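You operate a simulated robot arm through the tools that you are given. There is no shell and no other tool. Be economical: measure what you need, move in short steps, check, and stop when the job is done.

You run a simulated robot arm. Do the job below in one go: nothing can be reset, and whatever is moved stays where it is left.

## Task
Press the red tally key two times.
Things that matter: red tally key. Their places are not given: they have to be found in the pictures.

The check looks at the end state, three seconds after you hand in, the way a careful person would. Anything else that was tipped, shoved, dropped, spilled or broken makes it a failure.

## Robot
A 7-joint arm with a two-finger parallel gripper, fixed in place. Base frame: the origin is at the foot of the arm, x ahead of it, y to its left, z up; the work surface is at about z = 0.883. Readings come in m, rad, newtons and seconds.
With the tool pointing down near the work surface it reaches from about 0.24 to 0.68 m from the base axis. Its first joint turns from -1.152 to 1.152 rad. Payload 2.4 kg.
The tool frame sits at the grasp point between the pads (the TCP): z along the fingers, y along the line on which they close. The tips reach 0.03 m beyond it. Largest opening 0.094 m; finger width 0.028, thickness 0.01; the body of the gripper, 0.05 by 0.096 m, starts 0.055 m behind the TCP.
Orientation is told as [roll, pitch, yaw] about the base's x, y, z axes, in that order, counted from this pose: with the fingers straight down and closing along the base's y, the tool's x points along the base's -x, its y along +y and its z along -z.

## Interface
- The arm moves only by the tool step_arm. Its argument "rows" is a list of rows, each a list of 7 numbers: the shift along the base's x, y, z in units of 40 mm (1.0 is 40 mm), then the turn, a rotation vector about the base's x, y, z in units of 6 degrees (1.0 is 6 degrees), then the opening, from 0 (shut) to 1 (fully open). In form: [[x, y, z, wx, wy, wz, gripper], ...]. A call has 1 to 12 rows; each row shifts and turns the commanded pose from where the row before left it. A call with a number of a shift or a turn outside -1 to 1 is refused whole. A row lasts 0.2 s, in which the tool goes at most 0.05 m and 0.15 rad; a call with a longer step from one row to the next is refused whole, and so is a gripper value outside its range. Where a pose cannot be reached the arm comes as near as it can. A force on the tool above 40 N (or 10 N above the force at the start of the call, whichever is more), or a blocked arm, ends the call early, and 0.2 s more pass. Each finger travels about 0.153 m/s and halts on what it meets, pressing with about 38 N; the grip force reading is that of the motor and also rises with nothing between the fingers. The clock runs only during rows and for 0.2 s after the last one: add rows that do not move to give the fingers time. The reply holds the time, the measured pose of the TCP, the force on the tool along the base axes, the opening and the grip force, in the units named above and with some noise, and new pictures: "pictures" is both (left out), scene, wrist or none.
- Cameras (640 x 400 px; columns grow to the right, rows downward): "scene" is fixed at [0.0508, 0.4842, 1.4585]; the picture's right is [-0.57, -0.82, 0.00], its down [-0.41, 0.29, -0.86] and it looks along [0.71, -0.49, -0.50] (base axes); focal length 314 px, centre (320, 200). "wrist" rides on the gripper at [-0.037, 0, -0.058] in the tool frame; the picture's right is [0.00, -1.00, 0.00], its down [0.97, 0.00, -0.24] and it looks along [0.24, 0.00, 0.97] (tool axes); focal length 218 px, centre (320, 200).
- measure_at(camera, pixels): there is no depth. For up to 12 entries [column, row, z] of the newest picture of that camera ("zoom" is the newest enlarged one), the place [x, y] in the base frame at which the ray of that pixel passes the height z, good to about 0.002 m, but the place of the scene camera against the robot may be out by one fixed shift of up to 0.012 m in any direction. No time passes.
- enlarge(camera, box): a new picture of the part [left, top, right, bottom] of that camera's present view, enlarged. No time passes.
- sign_off(): hands the job in; it is judged then, once.

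Go step by step. Measure first, check grasps and placings, and put right what went wrong. The budget is 60 turns and 120 pictures, counting those below and the enlarged ones. Unless the task says otherwise, let go and move clear before handing in, and close with one line.

The tools are called as name(argument=value, ...) on one line, values as JSON. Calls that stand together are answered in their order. step_arm: Moves the arm, as the interface text tells. Its arguments: {"type":"object","properties":{"rows":{"type":"array"},"pictures":{"type":"string","enum":["both","scene","wrist","none"]}},"required":["rows"]} The other tools are called the same way: measure_at (camera, pixels) gives the place at which the rays of pixels pass given heights; enlarge (camera, box) takes an enlarged picture of a part of a camera's view; sign_off () hands the job in.

At the start:

```text
t: 0.0
position: [0.3445, 0.2407, 1.1973]
orientation: [-0.001, 0.0, 0.001]
force: [-0.2, 0.0, -0.1]
opening: 0.0939
grip_force: 0.0
```

scene: 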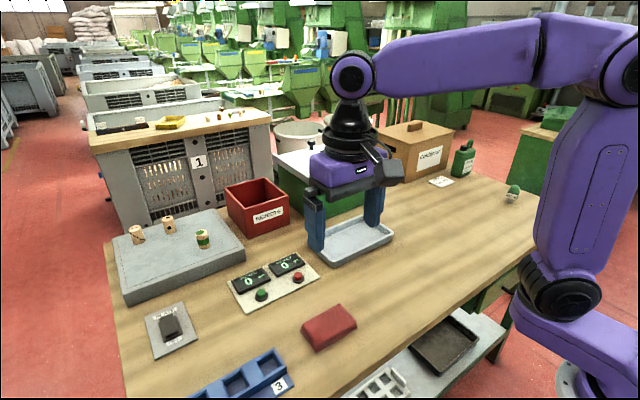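
wrist: 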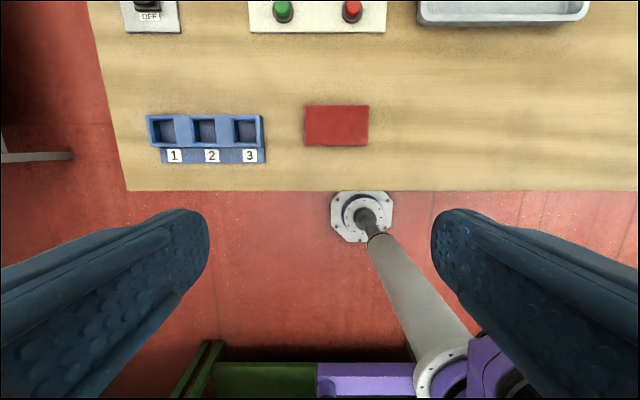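

The scene picture shows a panel with a green key at about (261,295) and a red key at about (298,278), each with a small display. I enlarge that region to see the details.

enlarge(camera="scene", box=[220, 240, 330, 320])

measure_at(camera="scene", pixels=[[298, 275, 0.91], [298, 280, 0.89], [261, 293, 0.91], [286, 264, 0.9]])

measure_at(camera="wrist", pixels=[[352, 8, 0.91], [352, 20, 0.89], [282, 8, 0.91]])

```text
5.00 times, centred on (275, 280) of scene
```

zoom: 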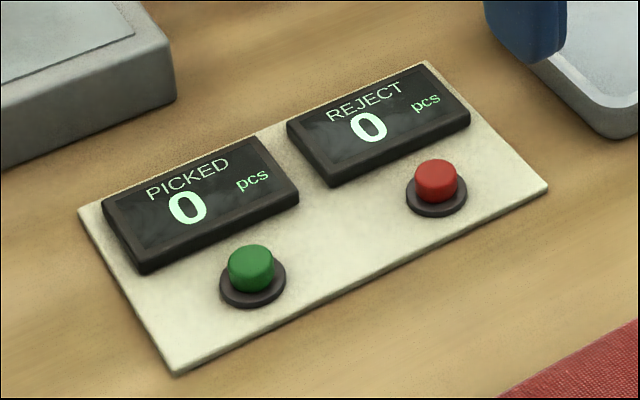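

```text
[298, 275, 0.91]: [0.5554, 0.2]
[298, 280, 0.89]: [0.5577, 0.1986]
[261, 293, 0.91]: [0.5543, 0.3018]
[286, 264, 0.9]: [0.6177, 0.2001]
```

```text
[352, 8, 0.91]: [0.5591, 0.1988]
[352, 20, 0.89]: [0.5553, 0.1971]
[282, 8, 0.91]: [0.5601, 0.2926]
```

The red key (REJECT, display 0) is at about (0.557, 0.198), and the two cameras agree. I close the fingers and move above it, staying high, to look again.

step_arm(rows=[[0.88, -0.174, -0.6, 0, 0, 0, 0], [0.88, -0.174, -0.6, 0, 0, 0, 0], [0.88, -0.174, -0.6, 0, 0, 0, 0], [0.88, -0.174, -0.6, 0, 0, 0, 0], [0.88, -0.174, -0.6, 0, 0, 0, 0], [0.88, -0.174, -0.6, 0, 0, 0, 0], [0, 0, 0, 0, 0, 0, 0], [0, 0, 0, 0, 0, 0, 0]])

```text
t: 1.8
position: [0.5533, 0.201, 1.0538]
orientation: [-0.001, 0.0, 0.001]
force: [0.3, -0.4, 0.2]
opening: 0.0
grip_force: 32.8
```

scene: 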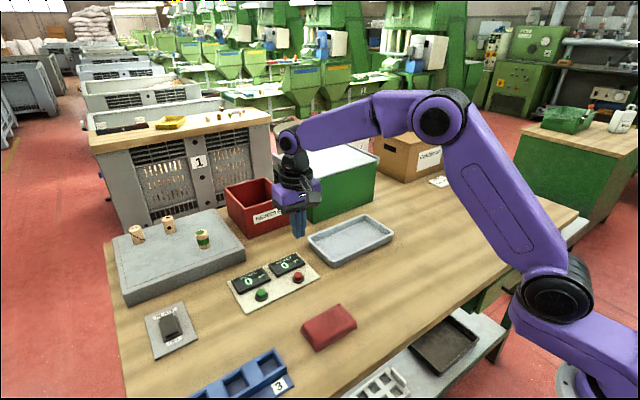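
wrist: 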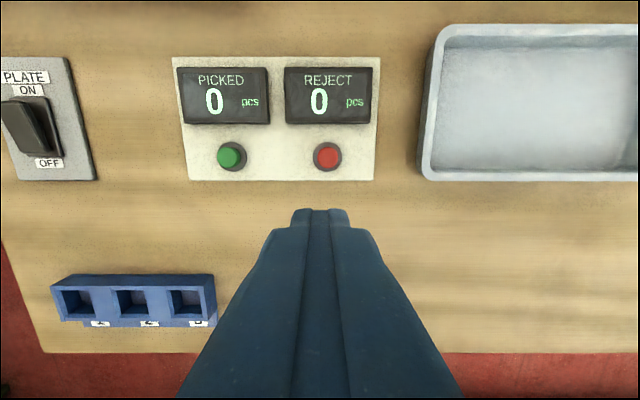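

Both keys are visible in the wrist view, with the red one at (327,155). I measure it and the lower edge of the display.

measure_at(camera="wrist", pixels=[[328, 155, 0.905], [328, 157, 0.89], [328, 147, 0.905], [328, 167, 0.905], [318, 156, 0.905], [338, 156, 0.905], [328, 123, 0.895], [320, 210, 1.024]])

enlarge(camera="wrist", box=[280, 60, 380, 220])

```text
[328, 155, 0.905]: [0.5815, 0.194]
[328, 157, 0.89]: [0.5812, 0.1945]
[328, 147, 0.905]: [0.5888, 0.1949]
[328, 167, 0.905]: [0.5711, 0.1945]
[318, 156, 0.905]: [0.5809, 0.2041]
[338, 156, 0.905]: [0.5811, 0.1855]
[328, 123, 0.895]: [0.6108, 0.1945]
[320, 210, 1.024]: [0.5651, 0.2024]
```

```text
2.50 times, centred on (330, 140) of wrist
```

zoom: 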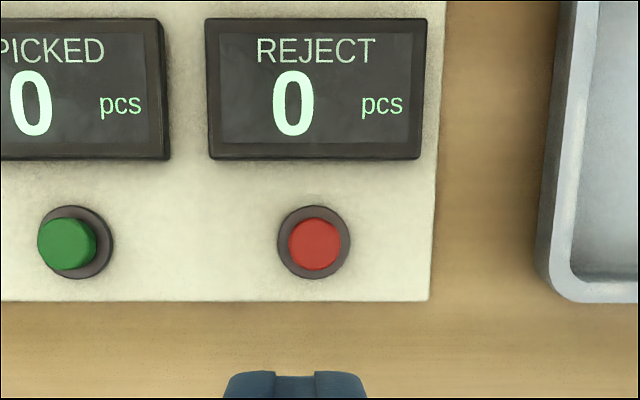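

From nearly straight above, the red key measures (0.581, 0.194), further out than the first oblique estimate. I line up there at medium height and check again before pressing.

step_arm(rows=[[0.35, -0.08, -0.5, 0, 0, 0, 0], [0.35, -0.08, -0.5, 0, 0, 0, 0], [0, 0, -0.5, 0, 0, 0, 0], [0, 0, 0, 0, 0, 0, 0], [0, 0, 0, 0, 0, 0, 0]])

enlarge(camera="scene", box=[220, 200, 340, 320])

```text
t: 3.0
position: [0.5828, 0.1926, 0.9944]
orientation: [0.001, -0.001, 0.0]
force: [-0.4, 0.6, -0.3]
opening: 0.0001
grip_force: 33.0
```

scene: 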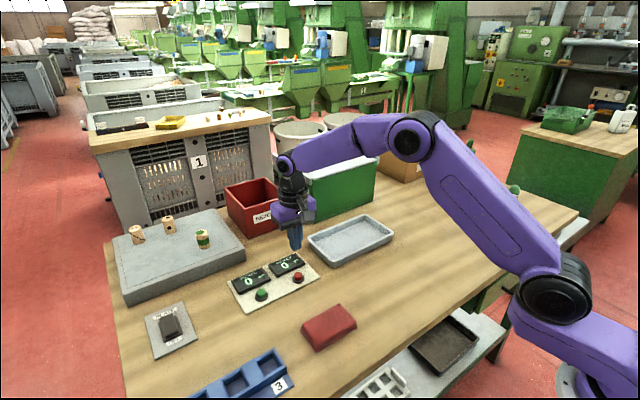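
wrist: 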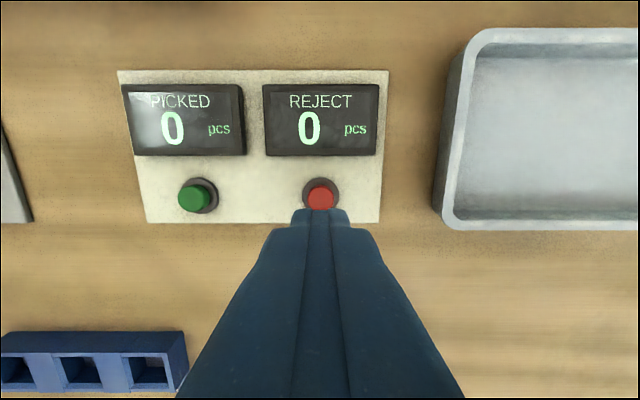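

```text
3.33 times, centred on (280, 260) of scene
```

zoom: 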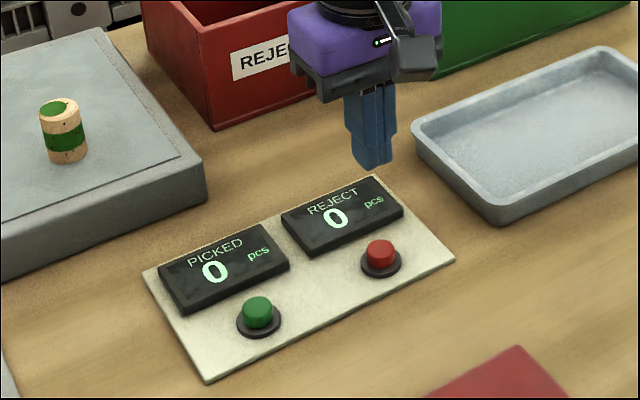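

The red key is at wrist (320,196), just in front of the fingertip. I measure it, and I measure the fingertip in the scene zoom to get the scene offset.

measure_at(camera="wrist", pixels=[[320, 197, 0.905], [320, 197, 0.895], [320, 193, 0.885], [197, 198, 0.905], [320, 208, 0.964], [320, 156, 0.9]])

measure_at(camera="zoom", pixels=[[372, 163, 0.964], [381, 248, 0.91], [381, 248, 0.9], [381, 264, 0.889], [257, 304, 0.91]])

```text
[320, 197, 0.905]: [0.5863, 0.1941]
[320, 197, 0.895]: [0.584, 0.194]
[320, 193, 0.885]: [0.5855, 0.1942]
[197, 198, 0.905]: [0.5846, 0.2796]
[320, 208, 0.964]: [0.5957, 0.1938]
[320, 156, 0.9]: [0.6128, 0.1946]
```

```text
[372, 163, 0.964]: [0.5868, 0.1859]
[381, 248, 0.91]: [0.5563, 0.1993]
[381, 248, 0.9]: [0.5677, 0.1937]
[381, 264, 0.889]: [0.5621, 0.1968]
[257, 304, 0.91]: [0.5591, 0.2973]
```

The views agree best if the key top is a little lower than I assumed, near z 0.88, at x of about 0.580. I come down to a tip height of about 0.915 and look.

step_arm(rows=[[-0.05, 0.03, -0.6, 0, 0, 0, 0], [0, 0, -0.6, 0, 0, 0, 0], [0, 0, 0, 0, 0, 0, 0], [0, 0, 0, 0, 0, 0, 0]])

enlarge(camera="scene", box=[220, 220, 340, 310])

```text
t: 4.0
position: [0.5816, 0.1968, 0.9471]
orientation: [0.0, 0.0, 0.0]
force: [-0.3, -0.7, -0.3]
opening: 0.0
grip_force: 32.8
```

scene: 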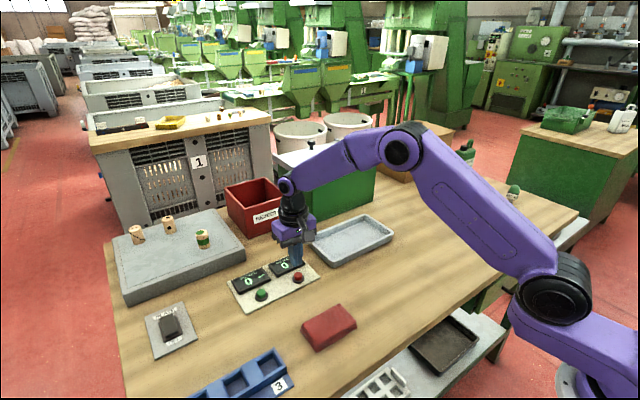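
wrist: 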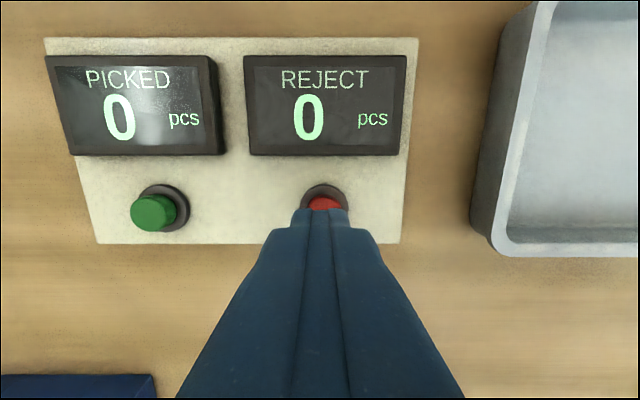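

```text
4.44 times, centred on (280, 265) of scene
```

zoom: 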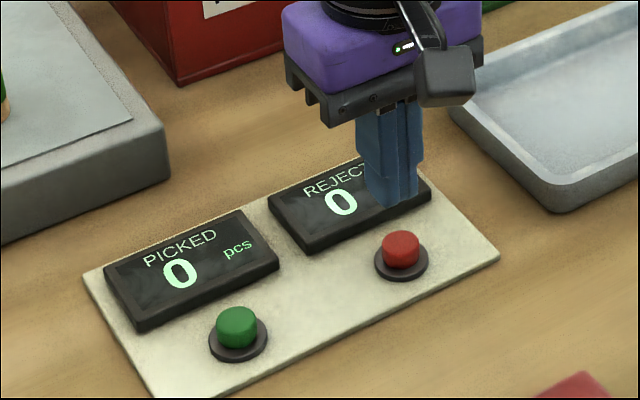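

The fingertip covers the front part of the red key in the wrist view, as expected for a key below it at about z 0.88. I continue down in small steps, watching force.

step_arm(rows=[[-0.02, -0.04, -0.3, 0, 0, 0, 0], [0, 0, -0.3, 0, 0, 0, 0], [0, 0, 0, 0, 0, 0, 0]])

enlarge(camera="scene", box=[220, 220, 340, 310])

```text
t: 4.8
position: [0.5808, 0.1936, 0.9225]
orientation: [0.001, 0.0, -0.001]
force: [0.4, -0.3, -0.2]
opening: 0.0
grip_force: 32.7
```

scene: 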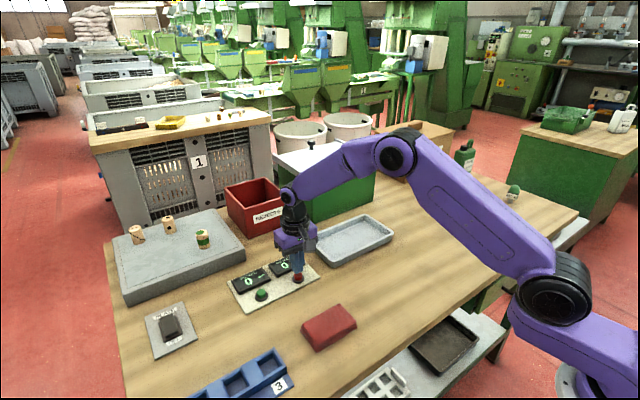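
wrist: 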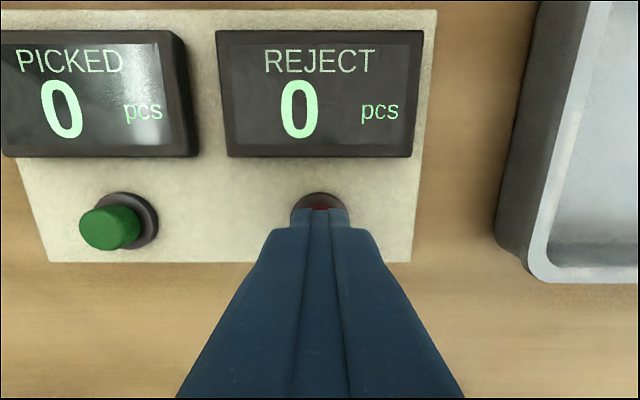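

```text
4.44 times, centred on (280, 265) of scene
```

zoom: 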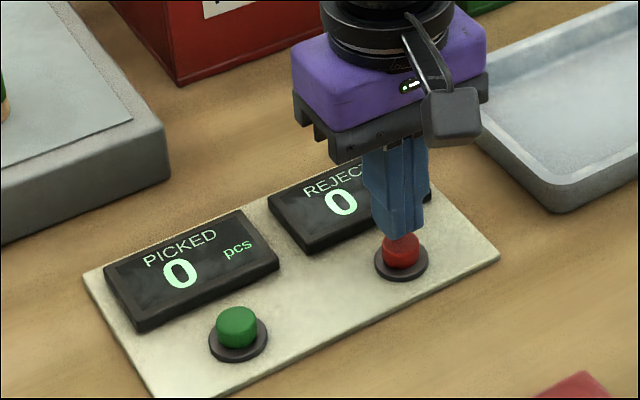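

The tip is right over the red key with a small gap (zoom 400,237). I go down in 3 mm steps to press.

step_arm(rows=[[0, 0, -0.08, 0, 0, 0, 0], [0, 0, -0.08, 0, 0, 0, 0], [0, 0, -0.08, 0, 0, 0, 0], [0, 0, 0, 0, 0, 0, 0]])

enlarge(camera="scene", box=[220, 220, 340, 310])

```text
t: 5.8
position: [0.5834, 0.1918, 0.9119]
orientation: [0.0, -0.003, 0.0]
force: [-0.2, 0.3, 0.6]
opening: 0.0
grip_force: 33.0
```

scene: 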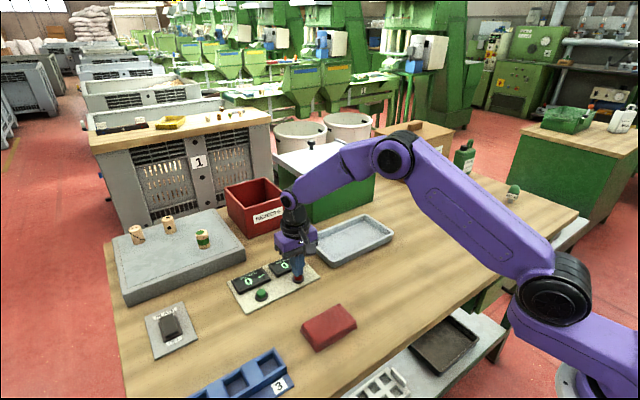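
wrist: 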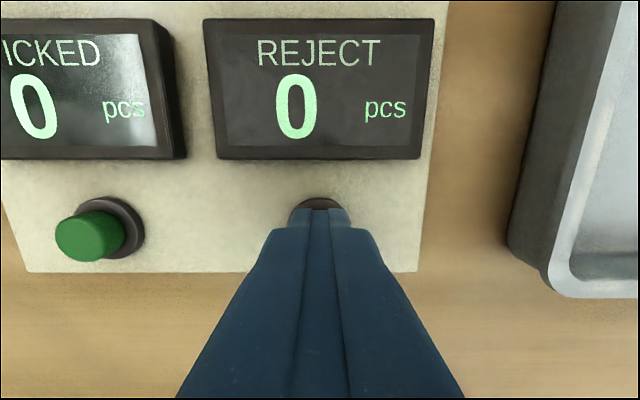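

```text
4.44 times, centred on (280, 265) of scene
```

zoom: 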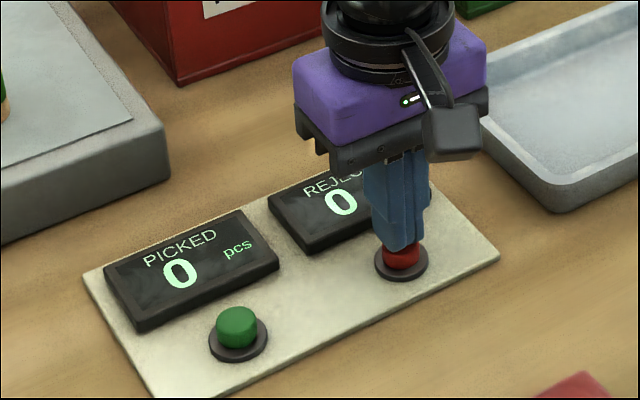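

There is no contact force yet (0.6 N) and the display still reads 0. I continue down in 2 mm steps.

step_arm(rows=[[0, 0, -0.05, 0, 0, 0, 0], [0, 0, -0.05, 0, 0, 0, 0], [0, 0, 0, 0, 0, 0, 0]])

enlarge(camera="scene", box=[220, 220, 340, 310])

```text
t: 6.6
position: [0.5825, 0.1928, 0.9081]
orientation: [0.002, 0.0, 0.0]
force: [0.5, -0.6, 2.6]
opening: 0.0
grip_force: 33.1
```

scene: 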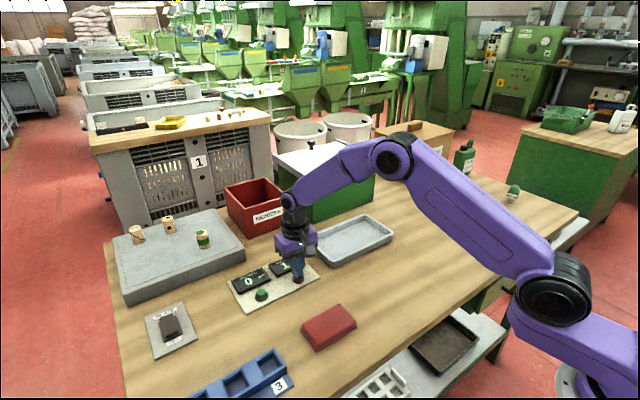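
wrist: 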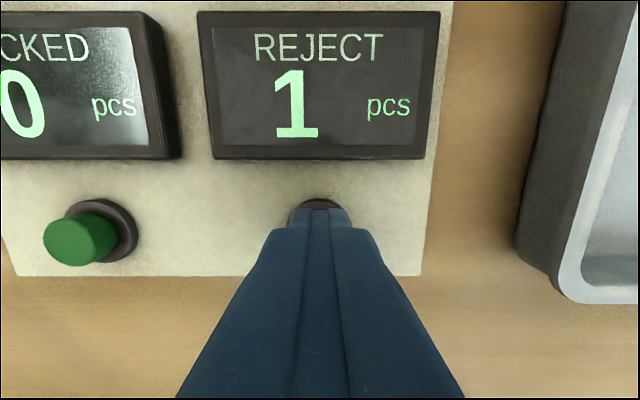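

```text
4.44 times, centred on (280, 265) of scene
```

zoom: 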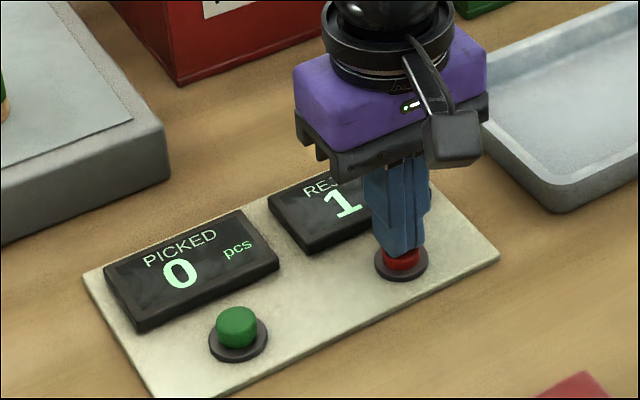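

The display reads 1, so the first press counted. I rise 16 mm to release the key.

step_arm(rows=[[0, 0, -0.02, 0, 0, 0, 0], [0, 0, 0.22, 0, 0, 0, 0], [0, 0, 0.2, 0, 0, 0, 0], [0, 0, 0, 0, 0, 0, 0], [0, 0, 0, 0, 0, 0, 0]], pictures="wrist")

enlarge(camera="scene", box=[220, 220, 340, 310])

```text
t: 7.8
position: [0.5797, 0.1922, 0.9246]
orientation: [0.001, 0.0, -0.001]
force: [-0.6, 0.0, 0.2]
opening: 0.0
grip_force: 32.6
```

wrist: 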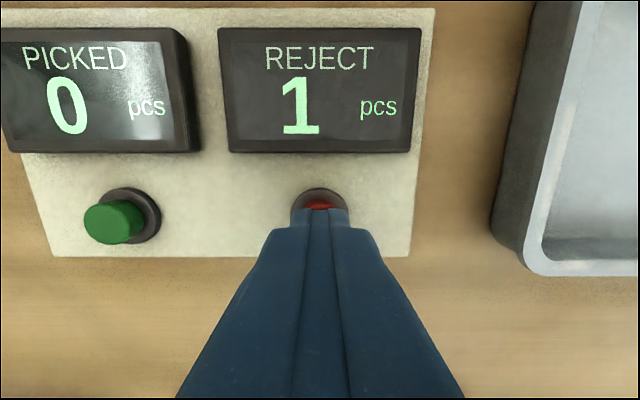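

```text
4.44 times, centred on (280, 265) of scene
```

zoom: 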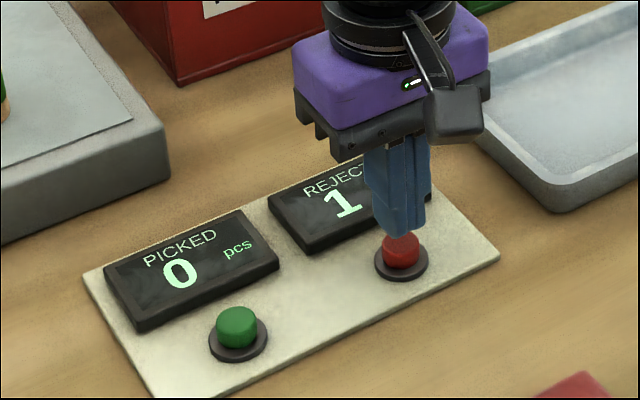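

The key is released and the display holds at 1. I press once more, to the same depth.

step_arm(rows=[[0, 0, -0.2, 0, 0, 0, 0], [0, 0, -0.1, 0, 0, 0, 0], [0, 0, -0.05, 0, 0, 0, 0], [0, 0, -0.05, 0, 0, 0, 0], [0, 0, 0, 0, 0, 0, 0]], pictures="wrist")

```text
t: 9.0
position: [0.5809, 0.1928, 0.9078]
orientation: [0.001, 0.001, 0.0]
force: [-0.1, -0.6, 2.6]
opening: 0.0001
grip_force: 32.8
```

wrist: 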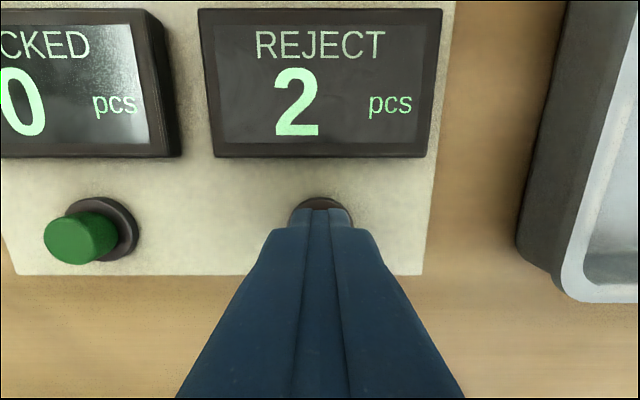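

The display reads 2. I rise straight up and clear.

step_arm(rows=[[0, 0, 0.4, 0, 0, 0, 0], [0, 0, 0.8, 0, 0, 0, 0], [0, 0, 0.8, 0, 0, 0, 0], [0, 0, 0.8, 0, 0, 0, 0], [0, 0, 0, 0, 0, 0, 0], [0, 0, 0, 0, 0, 0, 0]])

```text
t: 10.4
position: [0.582, 0.1938, 1.021]
orientation: [0.0, 0.0, 0.001]
force: [0.5, -0.1, -0.4]
opening: 0.0002
grip_force: 33.2
```

scene: 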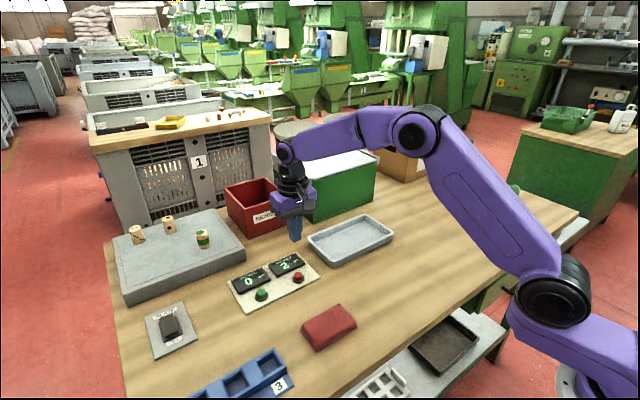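
wrist: 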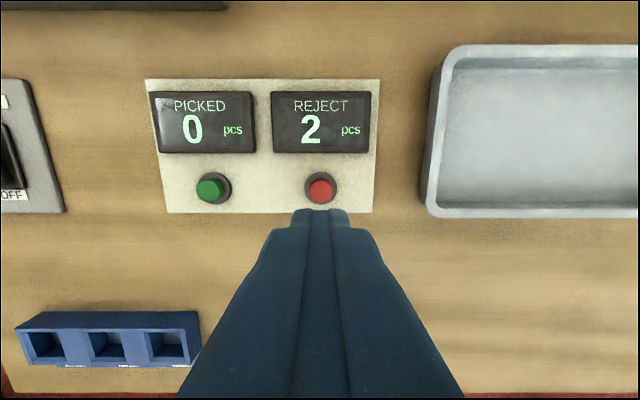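

The arm is clear, REJECT reads 2, PICKED reads 0, and nothing else has moved. I hand in.

sign_off()

```text
The job is handed in.
```

I pressed the red tally key twice: its REJECT display reads 2, PICKED still reads 0, and the arm is clear with nothing else disturbed.
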